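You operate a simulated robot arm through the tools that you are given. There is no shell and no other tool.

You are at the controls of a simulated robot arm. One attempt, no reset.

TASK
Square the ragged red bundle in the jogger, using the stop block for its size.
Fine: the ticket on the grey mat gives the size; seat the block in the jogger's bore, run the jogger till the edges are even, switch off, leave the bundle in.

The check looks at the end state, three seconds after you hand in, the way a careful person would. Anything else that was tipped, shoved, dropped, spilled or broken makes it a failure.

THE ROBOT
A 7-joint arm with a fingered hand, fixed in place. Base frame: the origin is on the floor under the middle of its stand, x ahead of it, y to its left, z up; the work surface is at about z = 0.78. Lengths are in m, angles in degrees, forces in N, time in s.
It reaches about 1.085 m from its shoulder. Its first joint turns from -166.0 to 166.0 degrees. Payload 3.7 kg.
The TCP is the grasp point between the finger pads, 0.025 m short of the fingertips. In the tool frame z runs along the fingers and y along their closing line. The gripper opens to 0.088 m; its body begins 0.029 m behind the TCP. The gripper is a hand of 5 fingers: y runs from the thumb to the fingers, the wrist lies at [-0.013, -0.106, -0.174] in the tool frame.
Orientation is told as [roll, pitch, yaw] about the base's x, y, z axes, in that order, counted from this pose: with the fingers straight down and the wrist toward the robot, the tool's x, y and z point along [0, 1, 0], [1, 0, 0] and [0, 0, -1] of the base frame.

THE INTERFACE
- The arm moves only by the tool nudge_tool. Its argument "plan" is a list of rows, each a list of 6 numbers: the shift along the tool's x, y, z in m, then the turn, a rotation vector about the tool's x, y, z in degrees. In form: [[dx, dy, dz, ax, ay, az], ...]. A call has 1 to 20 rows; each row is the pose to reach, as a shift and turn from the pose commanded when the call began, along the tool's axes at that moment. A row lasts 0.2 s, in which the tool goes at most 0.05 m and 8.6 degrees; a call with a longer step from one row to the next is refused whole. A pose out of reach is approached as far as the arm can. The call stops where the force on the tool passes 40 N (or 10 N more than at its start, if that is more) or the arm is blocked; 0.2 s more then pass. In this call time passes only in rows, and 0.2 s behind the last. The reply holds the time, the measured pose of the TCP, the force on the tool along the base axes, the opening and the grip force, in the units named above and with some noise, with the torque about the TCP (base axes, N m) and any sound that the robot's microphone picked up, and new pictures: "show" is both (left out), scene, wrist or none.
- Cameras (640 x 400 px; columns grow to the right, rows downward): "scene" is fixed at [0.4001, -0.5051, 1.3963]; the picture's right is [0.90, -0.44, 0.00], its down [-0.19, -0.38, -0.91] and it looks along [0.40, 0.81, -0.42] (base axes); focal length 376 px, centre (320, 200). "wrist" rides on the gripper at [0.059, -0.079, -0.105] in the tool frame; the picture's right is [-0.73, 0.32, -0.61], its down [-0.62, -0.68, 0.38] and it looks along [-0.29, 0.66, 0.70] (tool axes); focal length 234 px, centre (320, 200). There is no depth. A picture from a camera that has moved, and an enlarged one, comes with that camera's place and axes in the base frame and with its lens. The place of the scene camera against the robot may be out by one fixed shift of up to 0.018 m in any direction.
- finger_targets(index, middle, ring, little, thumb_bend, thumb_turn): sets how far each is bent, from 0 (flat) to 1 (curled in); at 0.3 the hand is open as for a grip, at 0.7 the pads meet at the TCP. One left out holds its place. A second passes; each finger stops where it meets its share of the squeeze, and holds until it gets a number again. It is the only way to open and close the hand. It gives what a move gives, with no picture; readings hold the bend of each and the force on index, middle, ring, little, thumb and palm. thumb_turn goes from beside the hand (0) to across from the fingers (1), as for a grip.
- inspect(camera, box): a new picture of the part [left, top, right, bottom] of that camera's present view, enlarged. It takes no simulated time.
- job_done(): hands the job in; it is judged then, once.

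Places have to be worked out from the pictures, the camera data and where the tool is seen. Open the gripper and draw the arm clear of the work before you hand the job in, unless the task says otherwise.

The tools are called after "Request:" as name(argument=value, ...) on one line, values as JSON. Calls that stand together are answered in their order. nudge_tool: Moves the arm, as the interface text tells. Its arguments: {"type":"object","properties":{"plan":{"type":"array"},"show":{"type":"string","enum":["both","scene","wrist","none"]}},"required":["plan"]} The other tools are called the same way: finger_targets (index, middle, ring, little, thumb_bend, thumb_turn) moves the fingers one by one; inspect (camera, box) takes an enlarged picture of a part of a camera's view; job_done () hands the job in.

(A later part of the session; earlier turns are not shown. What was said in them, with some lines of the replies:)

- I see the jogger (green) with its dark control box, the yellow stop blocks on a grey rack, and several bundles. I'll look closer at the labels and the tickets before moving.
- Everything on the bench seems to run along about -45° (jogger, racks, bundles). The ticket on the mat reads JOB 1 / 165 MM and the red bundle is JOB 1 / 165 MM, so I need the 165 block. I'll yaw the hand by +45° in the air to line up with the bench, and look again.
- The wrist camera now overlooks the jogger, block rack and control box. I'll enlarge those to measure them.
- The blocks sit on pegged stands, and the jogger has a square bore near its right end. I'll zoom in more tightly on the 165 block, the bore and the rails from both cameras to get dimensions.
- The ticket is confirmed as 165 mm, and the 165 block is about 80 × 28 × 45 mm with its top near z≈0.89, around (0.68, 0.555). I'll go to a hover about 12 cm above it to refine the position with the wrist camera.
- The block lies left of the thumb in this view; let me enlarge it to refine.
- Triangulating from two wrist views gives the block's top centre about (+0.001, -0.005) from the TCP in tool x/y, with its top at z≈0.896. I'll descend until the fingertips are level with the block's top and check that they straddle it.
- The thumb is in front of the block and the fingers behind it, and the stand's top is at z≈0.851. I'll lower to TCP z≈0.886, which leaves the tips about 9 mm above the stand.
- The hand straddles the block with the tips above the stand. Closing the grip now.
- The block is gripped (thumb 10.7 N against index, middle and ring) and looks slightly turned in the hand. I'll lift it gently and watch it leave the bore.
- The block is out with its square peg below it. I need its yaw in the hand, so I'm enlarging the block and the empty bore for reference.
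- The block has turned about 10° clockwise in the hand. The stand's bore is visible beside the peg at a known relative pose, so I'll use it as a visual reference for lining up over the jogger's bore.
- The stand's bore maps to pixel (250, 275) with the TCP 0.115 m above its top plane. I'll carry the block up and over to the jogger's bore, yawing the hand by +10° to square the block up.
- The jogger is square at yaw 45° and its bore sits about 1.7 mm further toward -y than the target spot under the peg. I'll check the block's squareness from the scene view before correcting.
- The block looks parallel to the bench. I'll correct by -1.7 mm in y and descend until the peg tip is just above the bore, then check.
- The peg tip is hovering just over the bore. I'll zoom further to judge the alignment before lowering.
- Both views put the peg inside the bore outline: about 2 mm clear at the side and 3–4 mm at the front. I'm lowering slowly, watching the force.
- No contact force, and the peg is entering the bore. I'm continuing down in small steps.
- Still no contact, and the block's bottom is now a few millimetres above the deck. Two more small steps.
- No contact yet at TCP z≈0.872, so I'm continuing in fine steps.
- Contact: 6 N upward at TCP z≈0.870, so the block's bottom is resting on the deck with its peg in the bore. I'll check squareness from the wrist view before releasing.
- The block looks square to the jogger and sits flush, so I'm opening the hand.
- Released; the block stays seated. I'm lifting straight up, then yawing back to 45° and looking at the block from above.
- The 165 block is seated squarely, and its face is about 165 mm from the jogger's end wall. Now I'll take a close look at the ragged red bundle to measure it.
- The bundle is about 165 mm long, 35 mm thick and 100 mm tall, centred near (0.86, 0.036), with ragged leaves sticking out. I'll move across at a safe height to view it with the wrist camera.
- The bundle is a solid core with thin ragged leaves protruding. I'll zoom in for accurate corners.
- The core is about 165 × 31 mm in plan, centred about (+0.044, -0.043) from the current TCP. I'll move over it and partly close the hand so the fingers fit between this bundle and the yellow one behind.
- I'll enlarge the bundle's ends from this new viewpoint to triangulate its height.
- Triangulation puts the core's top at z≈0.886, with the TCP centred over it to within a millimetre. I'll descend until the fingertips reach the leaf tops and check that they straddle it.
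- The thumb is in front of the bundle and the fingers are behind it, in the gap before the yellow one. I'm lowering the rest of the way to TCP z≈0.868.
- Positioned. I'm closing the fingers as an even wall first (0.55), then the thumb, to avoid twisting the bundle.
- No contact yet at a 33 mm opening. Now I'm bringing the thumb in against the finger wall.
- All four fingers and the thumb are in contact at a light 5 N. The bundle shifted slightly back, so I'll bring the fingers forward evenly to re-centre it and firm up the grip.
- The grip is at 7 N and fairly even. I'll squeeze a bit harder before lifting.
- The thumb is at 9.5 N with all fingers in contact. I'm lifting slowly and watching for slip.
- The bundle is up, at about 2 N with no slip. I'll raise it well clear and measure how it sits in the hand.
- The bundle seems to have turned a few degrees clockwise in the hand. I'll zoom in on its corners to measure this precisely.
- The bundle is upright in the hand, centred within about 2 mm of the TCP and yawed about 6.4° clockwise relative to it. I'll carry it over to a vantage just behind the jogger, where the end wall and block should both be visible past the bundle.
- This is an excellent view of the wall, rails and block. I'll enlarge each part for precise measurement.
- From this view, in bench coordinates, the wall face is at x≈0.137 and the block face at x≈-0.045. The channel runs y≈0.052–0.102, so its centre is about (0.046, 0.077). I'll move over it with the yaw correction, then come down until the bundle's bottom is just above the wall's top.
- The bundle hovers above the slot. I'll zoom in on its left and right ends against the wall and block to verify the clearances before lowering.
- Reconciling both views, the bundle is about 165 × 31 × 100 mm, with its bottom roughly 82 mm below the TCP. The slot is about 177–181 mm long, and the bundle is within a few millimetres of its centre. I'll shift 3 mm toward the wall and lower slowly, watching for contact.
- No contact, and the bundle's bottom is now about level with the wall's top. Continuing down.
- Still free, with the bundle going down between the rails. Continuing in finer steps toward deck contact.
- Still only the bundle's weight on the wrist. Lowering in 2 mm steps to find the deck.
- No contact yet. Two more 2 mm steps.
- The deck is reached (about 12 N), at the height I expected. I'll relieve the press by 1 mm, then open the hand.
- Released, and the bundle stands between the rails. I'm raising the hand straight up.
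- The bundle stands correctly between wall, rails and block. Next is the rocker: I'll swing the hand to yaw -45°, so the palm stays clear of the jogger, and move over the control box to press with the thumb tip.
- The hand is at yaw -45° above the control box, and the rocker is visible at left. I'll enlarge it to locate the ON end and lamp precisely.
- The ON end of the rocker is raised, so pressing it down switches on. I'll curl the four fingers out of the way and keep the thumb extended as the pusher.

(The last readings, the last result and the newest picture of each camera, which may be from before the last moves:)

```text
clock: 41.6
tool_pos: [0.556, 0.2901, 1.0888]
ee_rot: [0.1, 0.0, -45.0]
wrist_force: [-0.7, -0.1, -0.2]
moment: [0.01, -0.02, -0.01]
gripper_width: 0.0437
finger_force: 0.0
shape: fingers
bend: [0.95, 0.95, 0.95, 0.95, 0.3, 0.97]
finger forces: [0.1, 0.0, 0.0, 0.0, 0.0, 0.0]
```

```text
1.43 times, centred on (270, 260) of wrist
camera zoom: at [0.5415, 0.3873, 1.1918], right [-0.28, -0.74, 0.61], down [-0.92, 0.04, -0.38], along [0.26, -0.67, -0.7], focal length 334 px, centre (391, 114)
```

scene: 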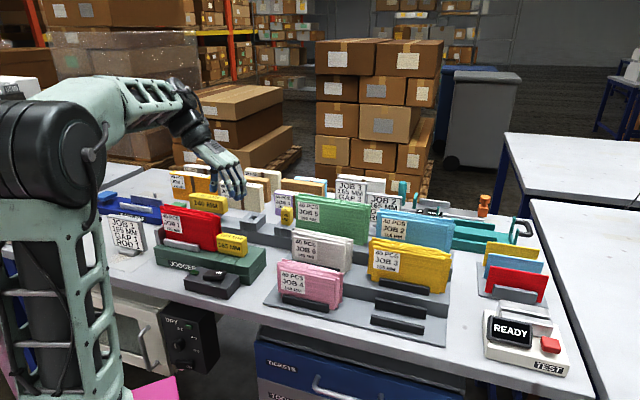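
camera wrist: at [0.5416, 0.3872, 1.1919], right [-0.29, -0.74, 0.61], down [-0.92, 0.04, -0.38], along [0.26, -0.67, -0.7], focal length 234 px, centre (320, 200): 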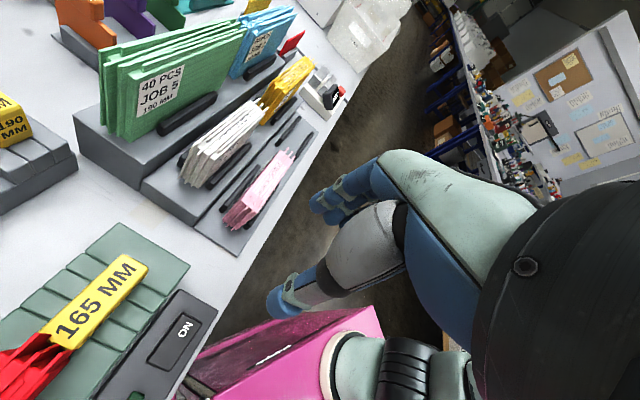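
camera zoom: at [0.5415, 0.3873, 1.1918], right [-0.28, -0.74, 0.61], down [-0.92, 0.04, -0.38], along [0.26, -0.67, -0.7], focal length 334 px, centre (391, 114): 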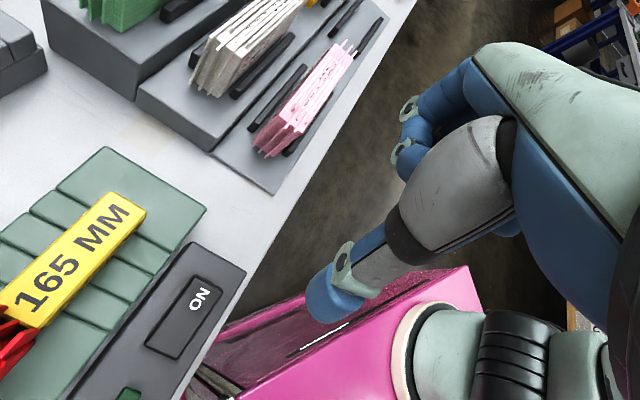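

The thumb tip is the lowest point, about 3 cm below the TCP, with the fingers curled above it. I'll descend to about 3 cm above the ON end with a small lateral correction.

Request:
nudge_tool(plan=[[0.003, 0.0075, 0.04, 0, 0, 0], [0.003, 0.0075, 0.08, 0, 0, 0], [0.003, 0.0075, 0.12, 0, 0, 0], [0.003, 0.0075, 0.16, 0, 0, 0], [0.003, 0.0075, 0.185, 0, 0, 0]], show="both")

Request:
inspect(camera="scene", box=[160, 200, 280, 310])

Request:
inspect(camera="wrist", box=[160, 220, 380, 400])

```text
clock: 42.8
tool_pos: [0.5633, 0.2862, 0.9019]
ee_rot: [0.0, 0.1, -45.0]
wrist_force: [0.6, 0.5, 0.1]
moment: [-0.01, 0.02, 0.0]
gripper_width: 0.0433
finger_force: 0.0
shape: fingers
bend: [0.95, 0.95, 0.95, 0.95, 0.3, 0.97]
finger forces: [0.0, 0.0, 0.1, 0.0, 0.0, 0.0]
camera wrist: at [0.5493, 0.3825, 1.0062], right [-0.28, -0.74, 0.61], down [-0.92, 0.04, -0.38], along [0.26, -0.67, -0.7], focal length 234 px, centre (320, 200)
```

scene: 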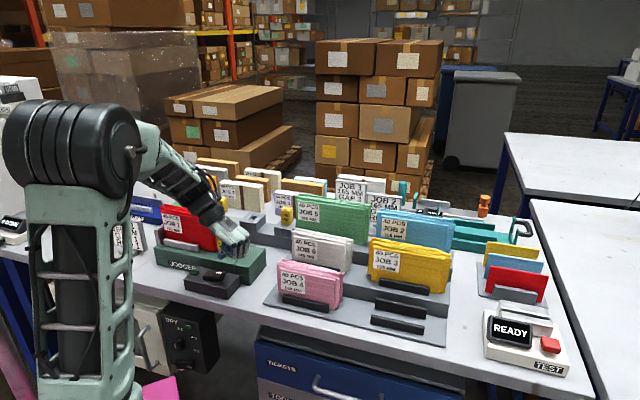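
wrist: 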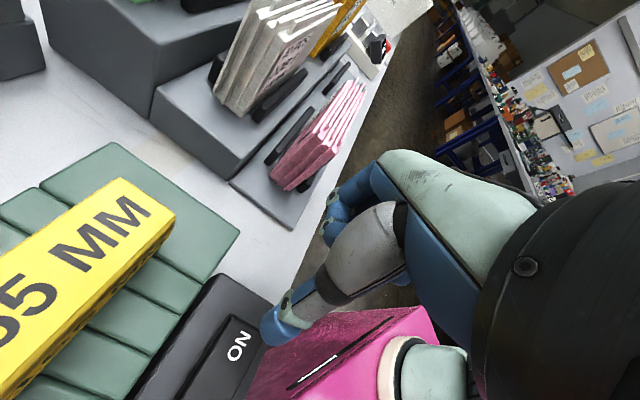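

```text
3.64 times, centred on (220, 255) of scene
camera zoom: at [0.4001, -0.5051, 1.3963], right [0.9, -0.44, 0.0], down [-0.19, -0.38, -0.91], along [0.4, 0.81, -0.42], focal length 1367 px, centre (684, 0)
```

zoom: 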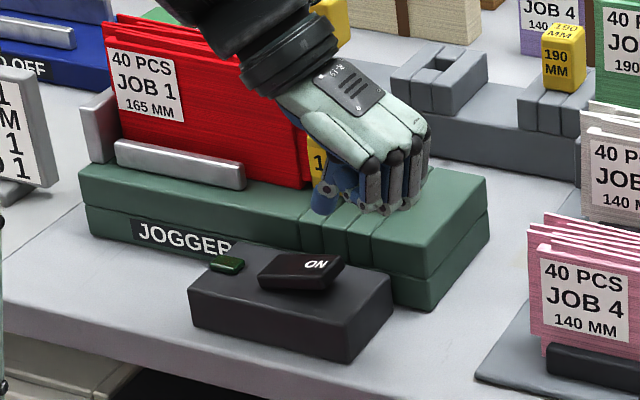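

```text
2.22 times, centred on (270, 310) of wrist
camera zoom: at [0.5493, 0.3825, 1.0062], right [-0.28, -0.74, 0.61], down [-0.92, 0.04, -0.38], along [0.26, -0.67, -0.7], focal length 520 px, centre (431, -44)
```

zoom: 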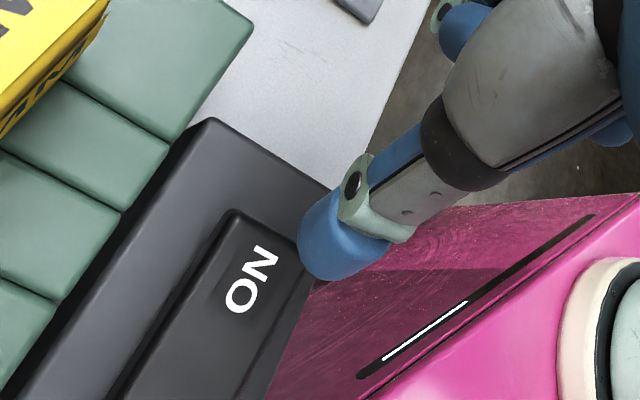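

The thumb tip is nearly over the ON end; rocker centre is about 4.5 mm to tool -x. I'll correct that and come down to just above contact.

Request:
nudge_tool(plan=[[-0.0045, 0, 0.01, 0, 0, 0], [-0.0045, 0, 0.02, 0, 0, 0], [-0.0045, 0, 0.03, 0, 0, 0], [-0.0045, 0, 0.036, 0, 0, 0]], show="none")

Request:
inspect(camera="scene", box=[175, 220, 255, 300])

Request:
inspect(camera="wrist", box=[160, 220, 380, 400])

```text
clock: 43.8
tool_pos: [0.56, 0.2822, 0.8663]
ee_rot: [0.0, 0.1, -45.0]
wrist_force: [-0.8, 0.5, 0.1]
moment: [-0.03, -0.02, 0.02]
gripper_width: 0.0439
finger_force: 0.0
shape: fingers
bend: [0.95, 0.95, 0.95, 0.95, 0.3, 0.97]
finger forces: [0.0, 0.1, 0.1, 0.0, 0.0, 0.1]
```

```text
5.00 times, centred on (215, 260) of scene
camera zoom: at [0.4001, -0.5051, 1.3963], right [0.9, -0.44, 0.0], down [-0.19, -0.38, -0.91], along [0.4, 0.81, -0.42], focal length 1880 px, centre (845, -100)
```

zoom: 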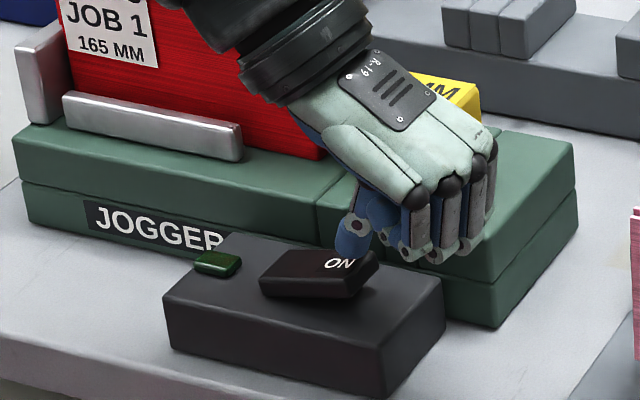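

```text
2.22 times, centred on (270, 310) of wrist
camera zoom: at [0.5461, 0.3802, 0.9706], right [-0.29, -0.74, 0.61], down [-0.92, 0.04, -0.38], along [0.26, -0.67, -0.7], focal length 520 px, centre (431, -44)
```

zoom: 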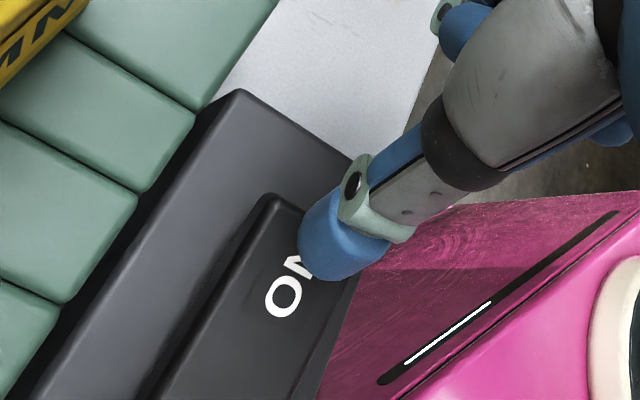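

The thumb tip is right above the ON end. I'm pressing down in small steps and watching force and sound.

Request:
nudge_tool(plan=[[0, 0, 0.002, 0, 0, 0], [0, 0, 0.004, 0, 0, 0], [0, 0, 0.006, 0, 0, 0], [0, 0, 0.008, 0, 0, 0]], show="none")

Request:
inspect(camera="scene", box=[175, 220, 255, 300])

Request:
inspect(camera="wrist", box=[160, 220, 380, 400])

```text
clock: 44.8
tool_pos: [0.5599, 0.2828, 0.8594]
ee_rot: [0.1, 0.0, -45.0]
wrist_force: [0.7, -0.3, 0.8]
moment: [0.07, 0.03, -0.03]
gripper_width: 0.0437
finger_force: 0.7
shape: fingers
bend: [0.95, 0.95, 0.95, 0.95, 0.3, 0.98]
finger forces: [0.0, 0.0, 0.0, 0.0, 0.8, 0.1]
```

```text
5.00 times, centred on (215, 260) of scene
camera zoom: at [0.4001, -0.5051, 1.3963], right [0.9, -0.44, 0.0], down [-0.19, -0.38, -0.91], along [0.4, 0.81, -0.42], focal length 1880 px, centre (845, -100)
```

zoom: 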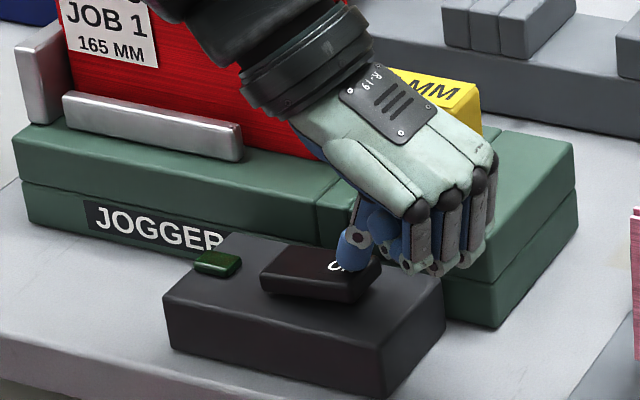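

```text
2.22 times, centred on (270, 310) of wrist
camera zoom: at [0.5458, 0.3806, 0.9629], right [-0.28, -0.74, 0.61], down [-0.92, 0.04, -0.38], along [0.26, -0.67, -0.7], focal length 520 px, centre (431, -44)
```

zoom: 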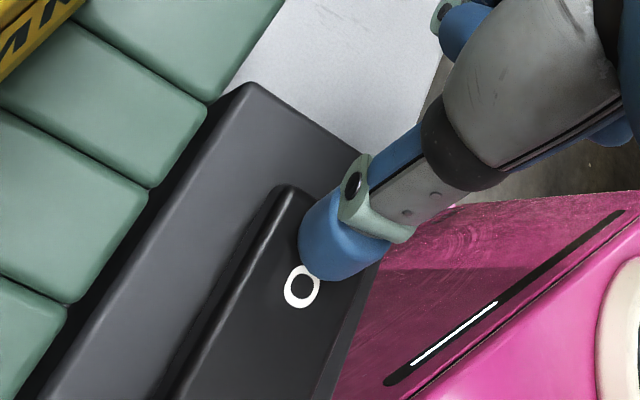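

The thumb is in contact (0.8 N) and the rocker has started to tip. Pressing a little further.

Request:
nudge_tool(plan=[[0, 0, 0.002, 0, 0, 0], [0, 0, 0.004, 0, 0, 0]], show="none")

Request:
inspect(camera="scene", box=[150, 195, 265, 300])

```text
clock: 45.4
tool_pos: [0.5608, 0.2833, 0.8553]
ee_rot: [0.1, 0.0, -44.9]
wrist_force: [0.3, -0.5, -0.3]
moment: [0.07, 0.01, 0.01]
gripper_width: 0.0436
finger_force: 0.1
shape: fingers
bend: [0.95, 0.95, 0.95, 0.95, 0.3, 0.98]
finger forces: [0.0, 0.0, 0.1, 0.0, 0.1, 0.1]
```

```text
3.81 times, centred on (208, 248) of scene
camera zoom: at [0.4001, -0.5051, 1.3963], right [0.9, -0.44, 0.0], down [-0.19, -0.38, -0.91], along [0.4, 0.81, -0.42], focal length 1432 px, centre (749, 19)
```

zoom: 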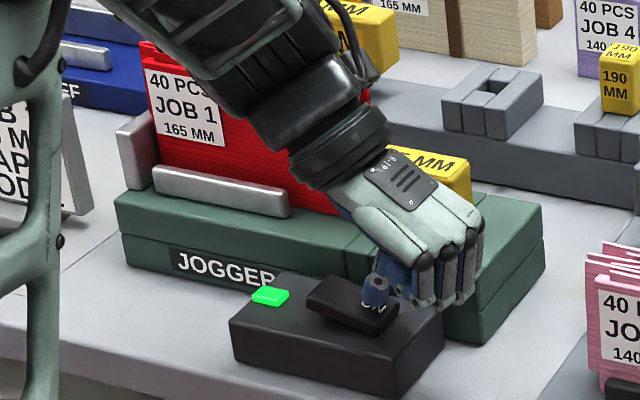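

The lamp is lit and the rocker has flipped, so the jogger is running. I'll lift the thumb clear and watch the bundle's edges.

Request:
nudge_tool(plan=[[0, 0, -0.015, 0, 0, 0], [0, 0, -0.03, 0, 0, 0]], show="both")

Request:
inspect(camera="scene", box=[140, 190, 270, 300])

Request:
inspect(camera="wrist", box=[0, 180, 320, 400])

```text
clock: 46.0
tool_pos: [0.5603, 0.284, 0.8849]
ee_rot: [0.0, 0.0, -45.0]
wrist_force: [0.4, -0.2, -0.5]
moment: [0.01, 0.03, 0.06]
gripper_width: 0.0434
finger_force: 0.1
shape: fingers
bend: [0.95, 0.95, 0.95, 0.95, 0.3, 0.98]
finger forces: [0.1, 0.1, 0.1, 0.1, 0.0, 0.0]
camera wrist: at [0.5455, 0.3809, 0.9887], right [-0.28, -0.74, 0.61], down [-0.92, 0.04, -0.38], along [0.26, -0.67, -0.7], focal length 234 px, centre (320, 200)
```

scene: 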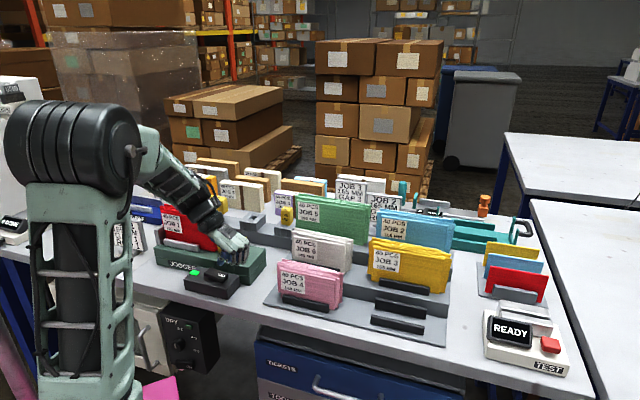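
wrist: 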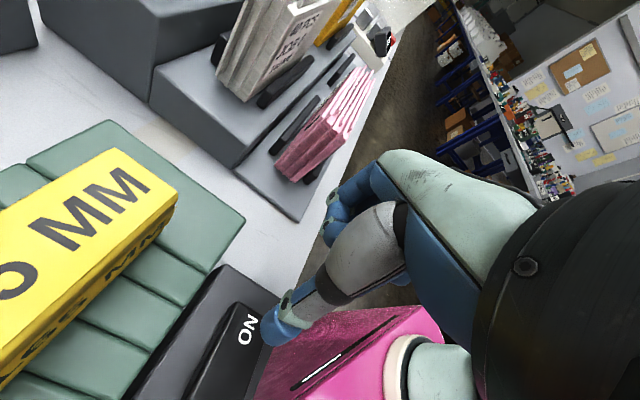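

```text
3.64 times, centred on (205, 245) of scene
camera zoom: at [0.4001, -0.5051, 1.3963], right [0.9, -0.44, 0.0], down [-0.19, -0.38, -0.91], along [0.4, 0.81, -0.42], focal length 1367 px, centre (738, 36)
```

zoom: 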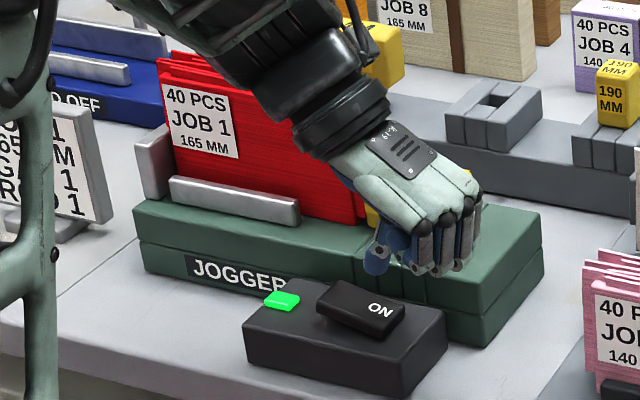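

```text
1.82 times, centred on (160, 290) of wrist
camera zoom: at [0.5455, 0.3809, 0.9887], right [-0.28, -0.74, 0.61], down [-0.92, 0.04, -0.38], along [0.26, -0.67, -0.7], focal length 426 px, centre (611, 36)
```

zoom: 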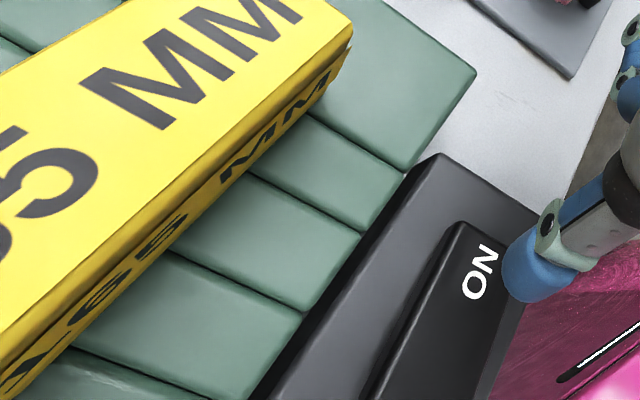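

The jogger is on. I'll move the hand up and to the right so the scene camera can see the bundle while it jogs.

Request:
nudge_tool(plan=[[0, 0.01, -0.03, 0, 0, 0], [0, 0.04, -0.065, 0, 0, 0], [0, 0.08, -0.09, 0, 0, 0], [0, 0.12, -0.1, 0, 0, 0], [0, 0.16, -0.1, 0, 0, 0]], show="scene")

Request:
inspect(camera="scene", box=[140, 190, 270, 300])

```text
clock: 47.2
tool_pos: [0.6728, 0.1698, 0.9843]
ee_rot: [0.0, 0.1, -44.9]
wrist_force: [0.1, -0.4, 0.4]
moment: [0.01, 0.02, -0.01]
gripper_width: 0.0435
finger_force: 0.0
shape: fingers
bend: [0.95, 0.95, 0.95, 0.95, 0.3, 0.98]
finger forces: [0.0, 0.1, 0.0, 0.0, 0.0, 0.0]
```

scene: 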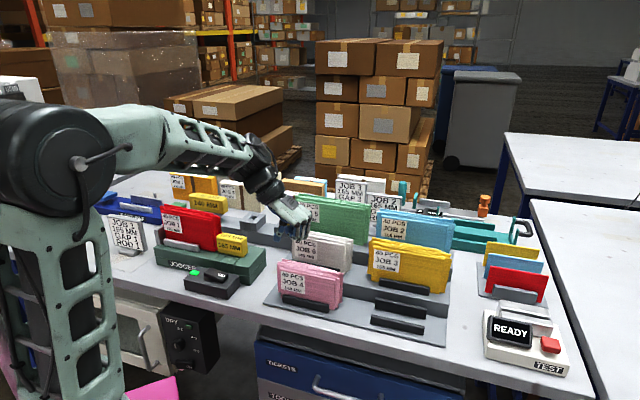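

```text
3.64 times, centred on (205, 245) of scene
camera zoom: at [0.4001, -0.5051, 1.3963], right [0.9, -0.44, 0.0], down [-0.19, -0.38, -0.91], along [0.4, 0.81, -0.42], focal length 1367 px, centre (738, 36)
```

zoom: 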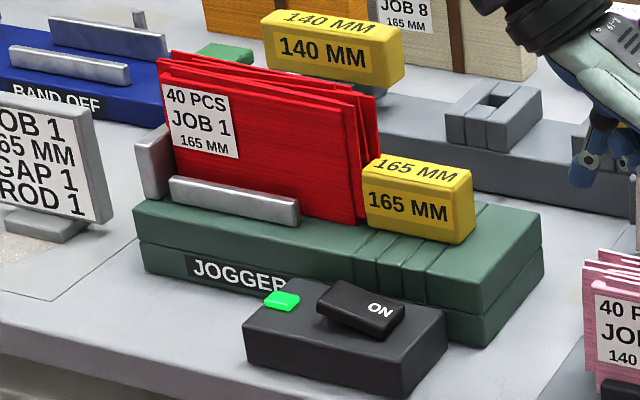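

The lamp is lit but the leaves are still ragged after about 2 s. I'll hold still for 4 s and compare.

Request:
nudge_tool(plan=[[0, 0, 0, 0, 0, 0], [0, 0, 0, 0, 0, 0], [0, 0, 0, 0, 0, 0], [0, 0, 0, 0, 0, 0], [0, 0, 0, 0, 0, 0], [0, 0, 0, 0, 0, 0], [0, 0, 0, 0, 0, 0], [0, 0, 0, 0, 0, 0], [0, 0, 0, 0, 0, 0], [0, 0, 0, 0, 0, 0], [0, 0, 0, 0, 0, 0], [0, 0, 0, 0, 0, 0], [0, 0, 0, 0, 0, 0], [0, 0, 0, 0, 0, 0], [0, 0, 0, 0, 0, 0], [0, 0, 0, 0, 0, 0], [0, 0, 0, 0, 0, 0], [0, 0, 0, 0, 0, 0], [0, 0, 0, 0, 0, 0], [0, 0, 0, 0, 0, 0]], show="scene")

Request:
inspect(camera="scene", box=[140, 190, 270, 300])

Request:
inspect(camera="scene", box=[165, 195, 245, 260])

```text
clock: 51.4
tool_pos: [0.673, 0.1697, 0.9848]
ee_rot: [0.0, 0.0, -44.9]
wrist_force: [-0.2, 0.4, -0.2]
moment: [0.01, 0.01, -0.01]
gripper_width: 0.0437
finger_force: 0.1
shape: fingers
bend: [0.95, 0.95, 0.95, 0.95, 0.3, 0.98]
finger forces: [0.1, 0.0, 0.1, 0.1, 0.0, 0.1]
```

scene: 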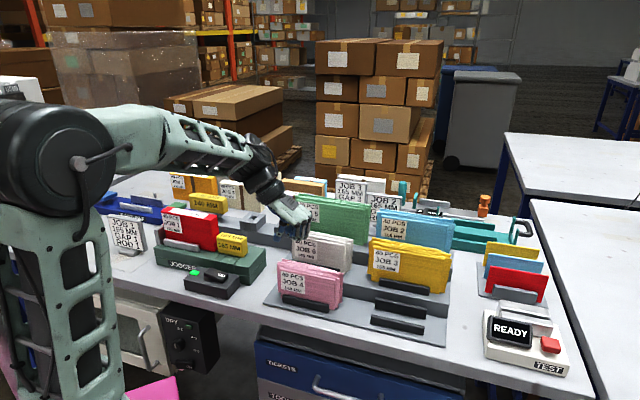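

```text
3.64 times, centred on (205, 245) of scene
camera zoom: at [0.4001, -0.5051, 1.3963], right [0.9, -0.44, 0.0], down [-0.19, -0.38, -0.91], along [0.4, 0.81, -0.42], focal length 1367 px, centre (738, 36)
```

zoom: 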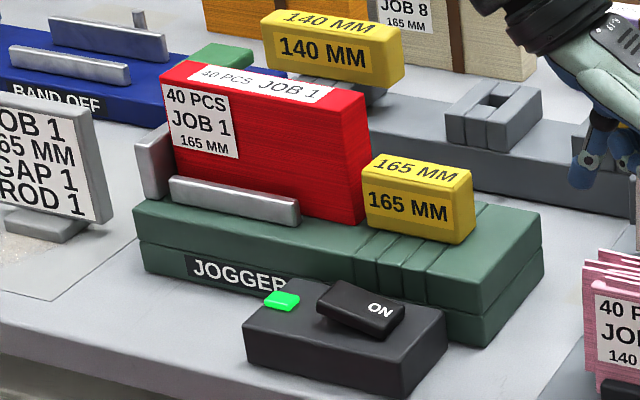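

```text
6.15 times, centred on (205, 228) of scene
camera zoom: at [0.4001, -0.5051, 1.3963], right [0.9, -0.44, 0.0], down [-0.19, -0.38, -0.91], along [0.4, 0.81, -0.42], focal length 2314 px, centre (1028, 31)
```

zoom: 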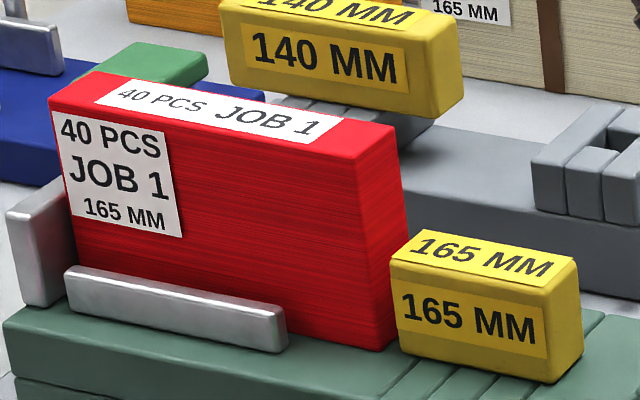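

The bundle's edges are even now: all leaves are flush and the top label reads cleanly. I'll go switch off: move to above the raised left (OFF) end of the rocker, with yaw at -30° to keep the hand and its camera clear of the bundle.

Request:
nudge_tool(plan=[[0.003, -0.039, 0, 0, 0, -3], [0.006, -0.078, 0, 0, 0, -6], [0.009, -0.117, 0, 0, 0, -9], [0.012, -0.156, 0, 0, 0, -12], [0.0143, -0.1946, 0, 0, 0, -15], [0.0143, -0.1946, 0.035, 0, 0, -15], [0.0143, -0.1946, 0.065, 0, 0, -15]], show="both")

Request:
inspect(camera="scene", box=[150, 190, 270, 300])

Request:
inspect(camera="wrist", box=[120, 200, 360, 400])

```text
clock: 53.0
tool_pos: [0.5469, 0.3187, 0.9199]
ee_rot: [0.0, 0.0, -30.1]
wrist_force: [0.4, -0.4, -0.9]
moment: [-0.02, 0.05, 0.0]
gripper_width: 0.0435
finger_force: 0.1
shape: fingers
bend: [0.95, 0.95, 0.95, 0.95, 0.3, 0.98]
finger forces: [0.1, 0.1, 0.0, 0.0, 0.0, 0.0]
camera wrist: at [0.5068, 0.4085, 1.024], right [-0.08, -0.79, 0.61], down [-0.9, -0.2, -0.38], along [0.42, -0.58, -0.7], focal length 234 px, centre (320, 200)
```

scene: 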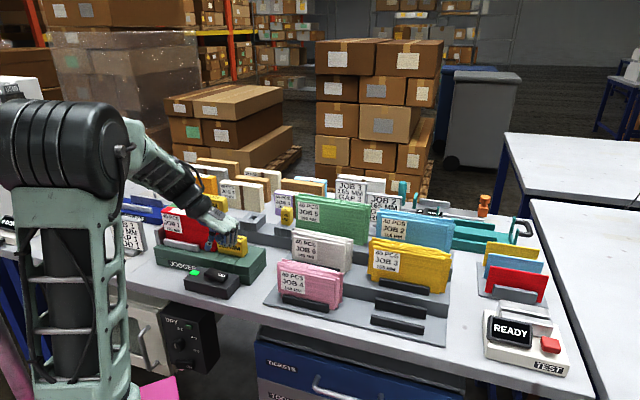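
wrist: 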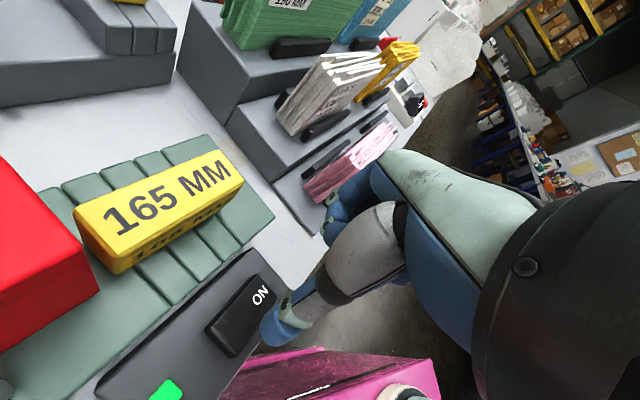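

```text
3.64 times, centred on (210, 245) of scene
camera zoom: at [0.4001, -0.5051, 1.3963], right [0.9, -0.44, 0.0], down [-0.19, -0.38, -0.91], along [0.4, 0.81, -0.42], focal length 1367 px, centre (720, 36)
```

zoom: 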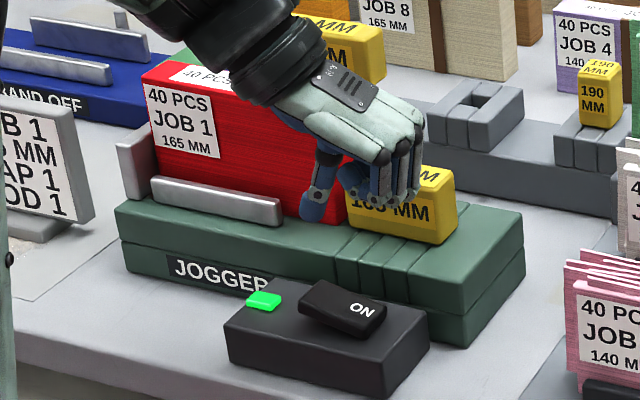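

```text
2.00 times, centred on (240, 300) of wrist
camera zoom: at [0.5068, 0.4085, 1.024], right [-0.08, -0.79, 0.61], down [-0.9, -0.2, -0.38], along [0.42, -0.58, -0.7], focal length 468 px, centre (480, 0)
```

zoom: 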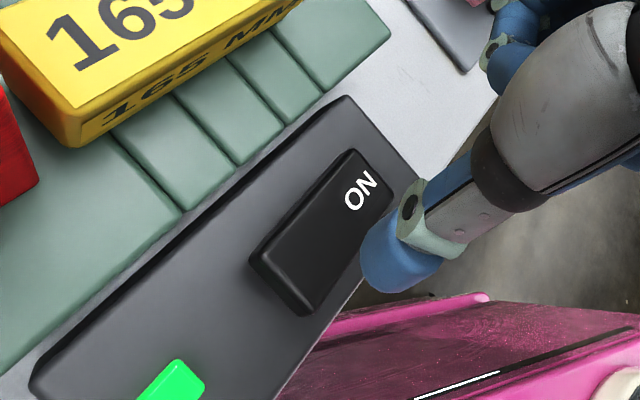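

The left end of the rocker is up, with the thumb about 3.5 mm inside its edge. I'll shift 4 mm inward and come down to just above contact.

Request:
nudge_tool(plan=[[0.002, 0.004, 0.015, 0, 0, 0], [0.002, 0.004, 0.03, 0, 0, 0], [0.002, 0.004, 0.043, 0, 0, 0], [0.002, 0.004, 0.052, 0, 0, 0]], show="none")

Request:
inspect(camera="scene", box=[150, 190, 270, 300])

Request:
inspect(camera="wrist", box=[0, 100, 360, 400])

Request:
inspect(camera="scene", box=[190, 250, 240, 290])

```text
clock: 54.0
tool_pos: [0.55, 0.3174, 0.8679]
ee_rot: [-0.1, 0.0, -30.0]
wrist_force: [0.0, -0.4, -0.1]
moment: [0.01, -0.04, -0.03]
gripper_width: 0.0437
finger_force: 0.1
shape: fingers
bend: [0.95, 0.95, 0.95, 0.95, 0.3, 0.98]
finger forces: [0.1, 0.0, 0.0, 0.1, 0.0, 0.0]
```

```text
3.64 times, centred on (210, 245) of scene
camera zoom: at [0.4001, -0.5051, 1.3963], right [0.9, -0.44, 0.0], down [-0.19, -0.38, -0.91], along [0.4, 0.81, -0.42], focal length 1367 px, centre (720, 36)
```

zoom: 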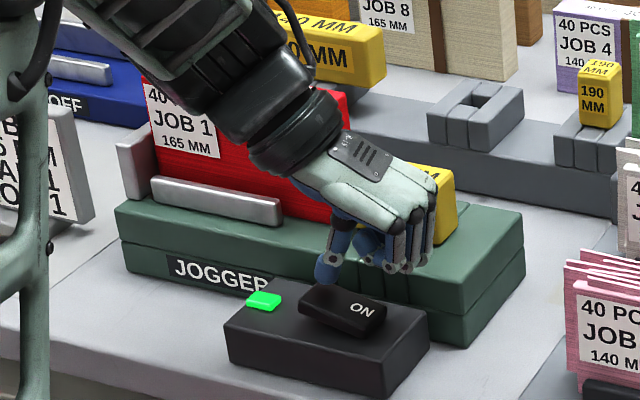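

```text
1.33 times, centred on (180, 250) of wrist
camera zoom: at [0.5108, 0.4081, 0.9716], right [-0.08, -0.79, 0.61], down [-0.9, -0.2, -0.38], along [0.42, -0.58, -0.7], focal length 312 px, centre (507, 133)
```

zoom: 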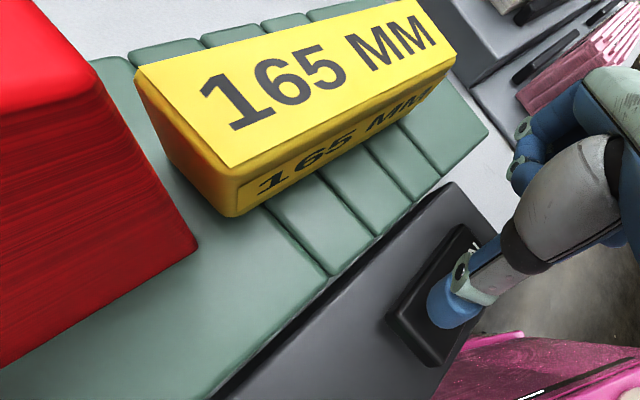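

```text
10.00 times, centred on (215, 270) of scene
camera zoom: at [0.4001, -0.5051, 1.3963], right [0.9, -0.44, 0.0], down [-0.19, -0.38, -0.91], along [0.4, 0.81, -0.42], focal length 3760 px, centre (1370, -500)
```

zoom: 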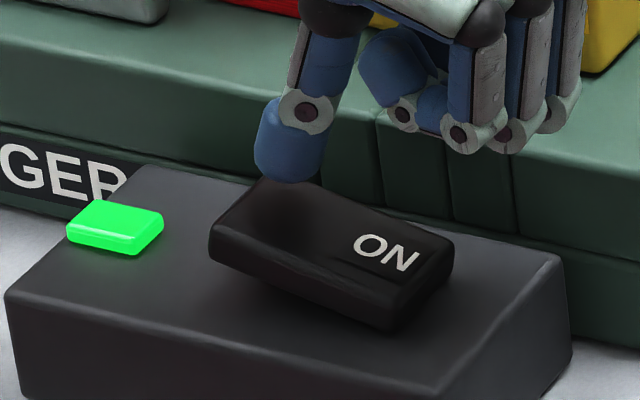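

The thumb tip is over the raised left part of the rocker and the camera clears the bundle. I'm pressing down in small steps.

Request:
nudge_tool(plan=[[0, -0.003, 0.002, 0, 0, 0], [0, -0.003, 0.004, 0, 0, 0], [0, -0.003, 0.006, 0, 0, 0], [0, -0.003, 0.008, 0, 0, 0], [0, -0.003, 0.01, 0, 0, 0]], show="none")

Request:
inspect(camera="scene", box=[180, 230, 250, 295])

```text
clock: 55.2
tool_pos: [0.547, 0.3179, 0.8584]
ee_rot: [0.0, 0.0, -29.9]
wrist_force: [-0.7, 0.9, 1.2]
moment: [0.05, 0.07, -0.01]
gripper_width: 0.0439
finger_force: 0.6
shape: fingers
bend: [0.95, 0.95, 0.95, 0.95, 0.29, 0.97]
finger forces: [0.0, 0.1, 0.0, 0.1, 1.1, 0.0]
```

```text
6.15 times, centred on (215, 262) of scene
camera zoom: at [0.4001, -0.5051, 1.3963], right [0.9, -0.44, 0.0], down [-0.19, -0.38, -0.91], along [0.4, 0.81, -0.42], focal length 2314 px, centre (966, -185)
```

zoom: 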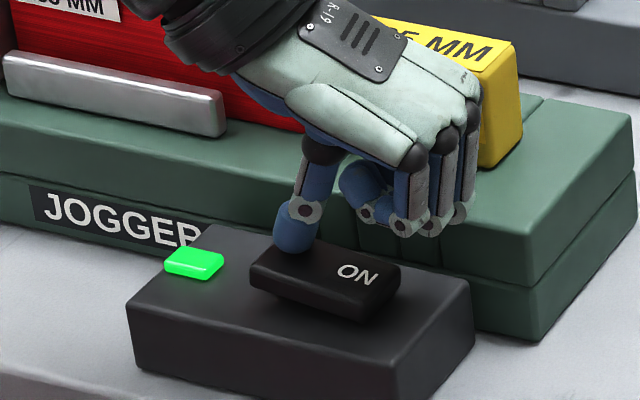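

The thumb is in contact at 1.1 N and the rocker is starting to tip back. Pressing a few more millimetres to flip it.

Request:
nudge_tool(plan=[[0, 0, 0.002, 0, 0, 0], [0, 0, 0.004, 0, 0, 0]], show="none")

Request:
inspect(camera="scene", box=[180, 230, 250, 295])

```text
clock: 55.8
tool_pos: [0.5477, 0.3186, 0.8542]
ee_rot: [0.0, 0.0, -30.0]
wrist_force: [-0.2, 1.5, 0.3]
moment: [0.01, 0.04, -0.04]
gripper_width: 0.0447
finger_force: 0.4
shape: fingers
bend: [0.95, 0.95, 0.95, 0.95, 0.27, 0.97]
finger forces: [0.0, 0.0, 0.0, 0.0, 0.9, 0.0]
```

```text
6.15 times, centred on (215, 262) of scene
camera zoom: at [0.4001, -0.5051, 1.3963], right [0.9, -0.44, 0.0], down [-0.19, -0.38, -0.91], along [0.4, 0.81, -0.42], focal length 2314 px, centre (966, -185)
```

zoom: 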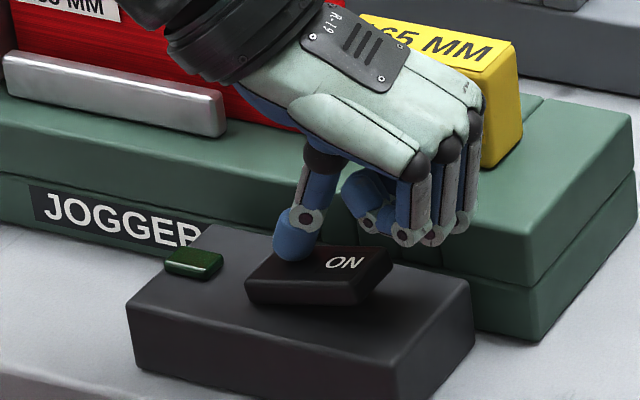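

The lamp is dark and the ON end is raised again, so the jogger is off. I'm lifting straight up and away.

Request:
nudge_tool(plan=[[0, 0, -0.015, 0, 0, 0], [0, 0, -0.04, 0, 0, 0], [0, 0, -0.08, 0, 0, 0], [0, 0, -0.12, 0, 0, 0], [0, 0, -0.16, 0, 0, 0], [0, 0, -0.2, 0, 0, 0]], show="both")

Request:
inspect(camera="scene", box=[140, 190, 270, 300])

Request:
inspect(camera="wrist", box=[0, 140, 300, 400])

```text
clock: 57.2
tool_pos: [0.5478, 0.3183, 1.0545]
ee_rot: [0.0, 0.0, -30.0]
wrist_force: [-0.7, -0.1, -0.7]
moment: [-0.01, 0.01, 0.0]
gripper_width: 0.0438
finger_force: 0.1
shape: fingers
bend: [0.95, 0.95, 0.95, 0.95, 0.3, 0.97]
finger forces: [0.0, 0.0, 0.0, 0.0, 0.0, 0.0]
camera wrist: at [0.5081, 0.4088, 1.1587], right [-0.08, -0.79, 0.61], down [-0.9, -0.2, -0.38], along [0.42, -0.58, -0.7], focal length 234 px, centre (320, 200)
```

scene: 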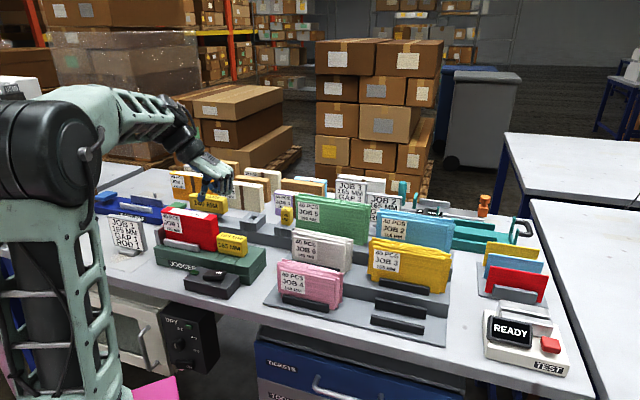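
wrist: 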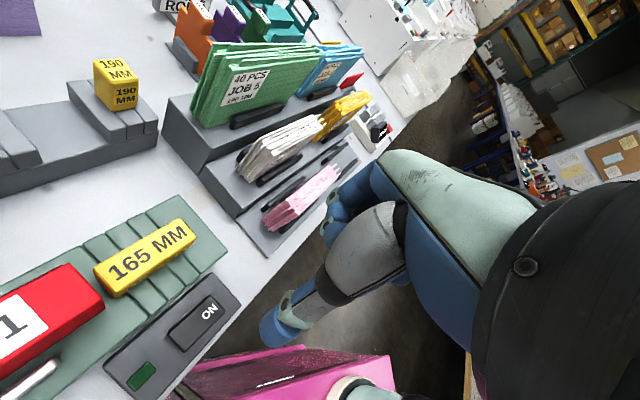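

```text
3.64 times, centred on (205, 245) of scene
camera zoom: at [0.4001, -0.5051, 1.3963], right [0.9, -0.44, 0.0], down [-0.19, -0.38, -0.91], along [0.4, 0.81, -0.42], focal length 1367 px, centre (738, 36)
```

zoom: 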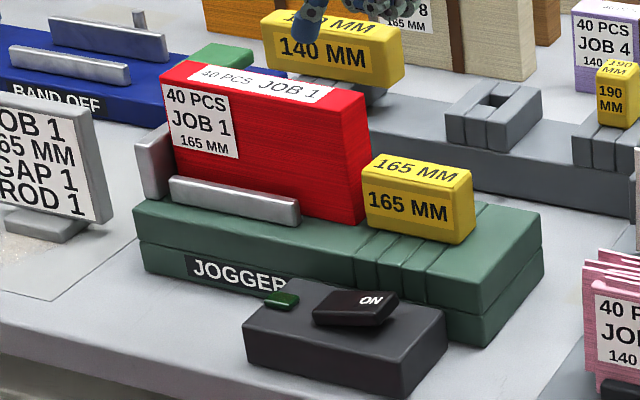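

```text
1.54 times, centred on (150, 270) of wrist
camera zoom: at [0.5081, 0.4088, 1.1587], right [-0.08, -0.79, 0.61], down [-0.9, -0.2, -0.38], along [0.42, -0.58, -0.7], focal length 360 px, centre (582, 92)
```

zoom: 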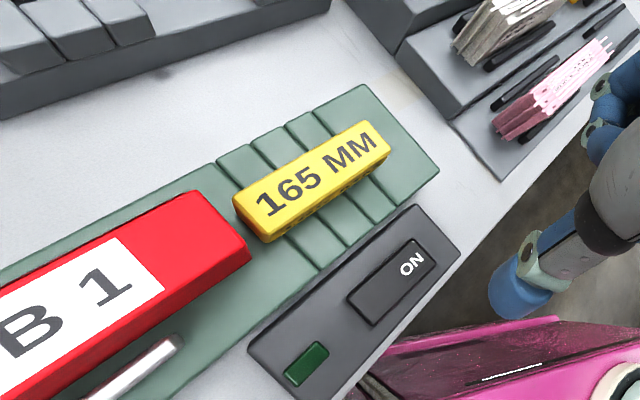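

The block is seated, the bundle is squared, the lamp is off and nothing else has moved. I'll raise the arm well clear and open the hand.

Request:
nudge_tool(plan=[[0, 0, -0.04, 0, 0, 0], [0, 0, -0.08, 0, 0, 0], [0, -0.02, -0.12, 0, 0, -5], [0, -0.04, -0.14, 0, 0, -10], [0, -0.06, -0.15, 0, 0, -15]], show="none")

Request:
finger_targets(index=0.3, middle=0.3, ring=0.3, little=0.3, thumb_bend=0.3)

Request:
nudge_tool(plan=[[0, 0, 0, 0, 0, 0]], show="both")

Request:
inspect(camera="scene", box=[140, 190, 270, 300])

Request:
inspect(camera="scene", box=[250, 170, 560, 370])

```text
clock: 58.4
tool_pos: [0.4958, 0.3475, 1.2051]
ee_rot: [0.0, -0.1, -15.0]
wrist_force: [0.4, -0.1, 0.6]
moment: [-0.02, -0.03, -0.02]
gripper_width: 0.0435
finger_force: 0.0
shape: fingers
bend: [0.95, 0.95, 0.95, 0.95, 0.3, 0.97]
finger forces: [0.0, 0.0, 0.0, 0.1, 0.1, 0.1]
```

```text
clock: 59.4
tool_pos: [0.4961, 0.349, 1.2049]
ee_rot: [0.0, 0.1, -15.1]
wrist_force: [0.2, 0.1, 0.4]
moment: [-0.01, -0.02, 0.01]
gripper_width: 0.0851
finger_force: 0.0
shape: fingers
bend: [0.3, 0.3, 0.3, 0.3, 0.3, 0.97]
finger forces: [0.0, 0.1, 0.1, 0.1, 0.0, 0.0]
```

```text
clock: 59.8
tool_pos: [0.4956, 0.3475, 1.2042]
ee_rot: [0.0, -0.1, -15.0]
wrist_force: [0.1, 0.4, -0.2]
moment: [-0.01, -0.02, -0.03]
gripper_width: 0.085
finger_force: 0.0
shape: fingers
bend: [0.3, 0.3, 0.3, 0.3, 0.3, 0.97]
finger forces: [0.1, 0.0, 0.0, 0.0, 0.0, 0.1]
camera wrist: at [0.4352, 0.4258, 1.308], right [0.12, -0.78, 0.61], down [-0.82, -0.43, -0.38], along [0.56, -0.45, -0.7], focal length 234 px, centre (320, 200)
```

scene: 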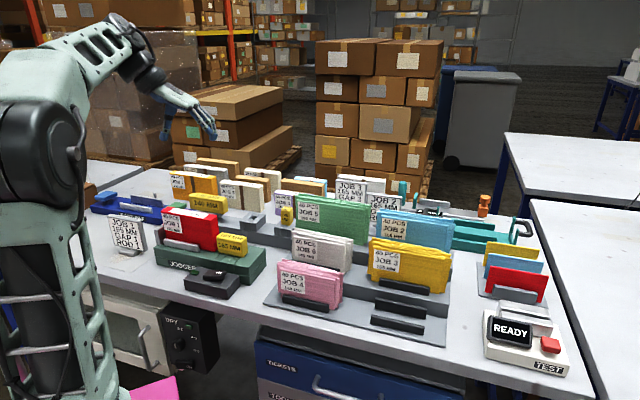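
wrist: 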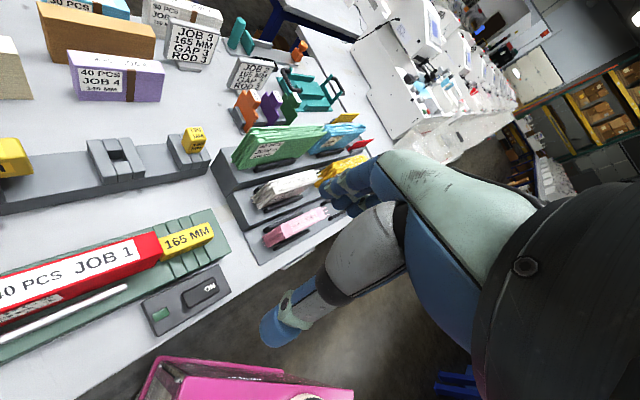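

```text
3.64 times, centred on (205, 245) of scene
camera zoom: at [0.4001, -0.5051, 1.3963], right [0.9, -0.44, 0.0], down [-0.19, -0.38, -0.91], along [0.4, 0.81, -0.42], focal length 1367 px, centre (738, 36)
```

zoom: 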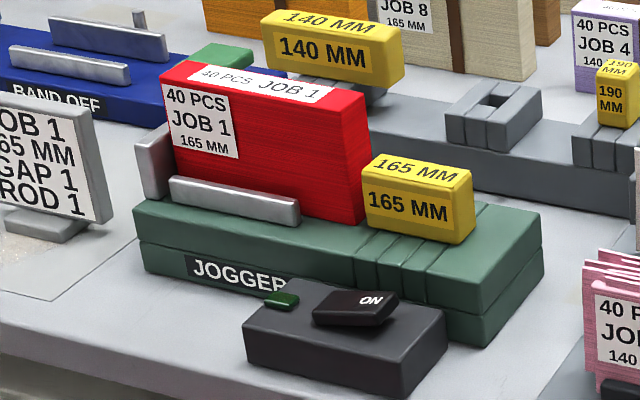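

```text
2.00 times, centred on (405, 270) of scene
camera zoom: at [0.4001, -0.5051, 1.3963], right [0.9, -0.44, 0.0], down [-0.19, -0.38, -0.91], along [0.4, 0.81, -0.42], focal length 752 px, centre (150, 60)
```

zoom: 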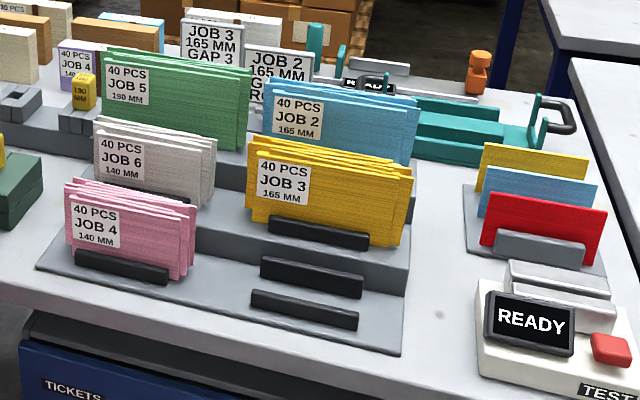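

The job is complete: the 165 mm block is seated in the bore and the red JOB 1 bundle is squared and still in the jogger. The lamp is off, the hand is open and clear, and everything else is undisturbed. Handing in.

Request:
job_done()

```text
The job is handed in.
```

The red JOB 1 bundle is squared and still in the jogger, and the jogger is switched off. I've handed the job in, but I haven't seen the check's result.

- **Size:** the ticket on the grey mat reads JOB 1, 165 mm, so I used the 165 mm block and seated it in the jogger's bore.
- **Jogging:** the jogger ran for about ten seconds. In the last pictures the bundle's edges are even and the lamp is dark.
- **Rest of the bench:** I saw nothing tipped or shoved in the last pictures. The hand is open and the arm is raised clear.
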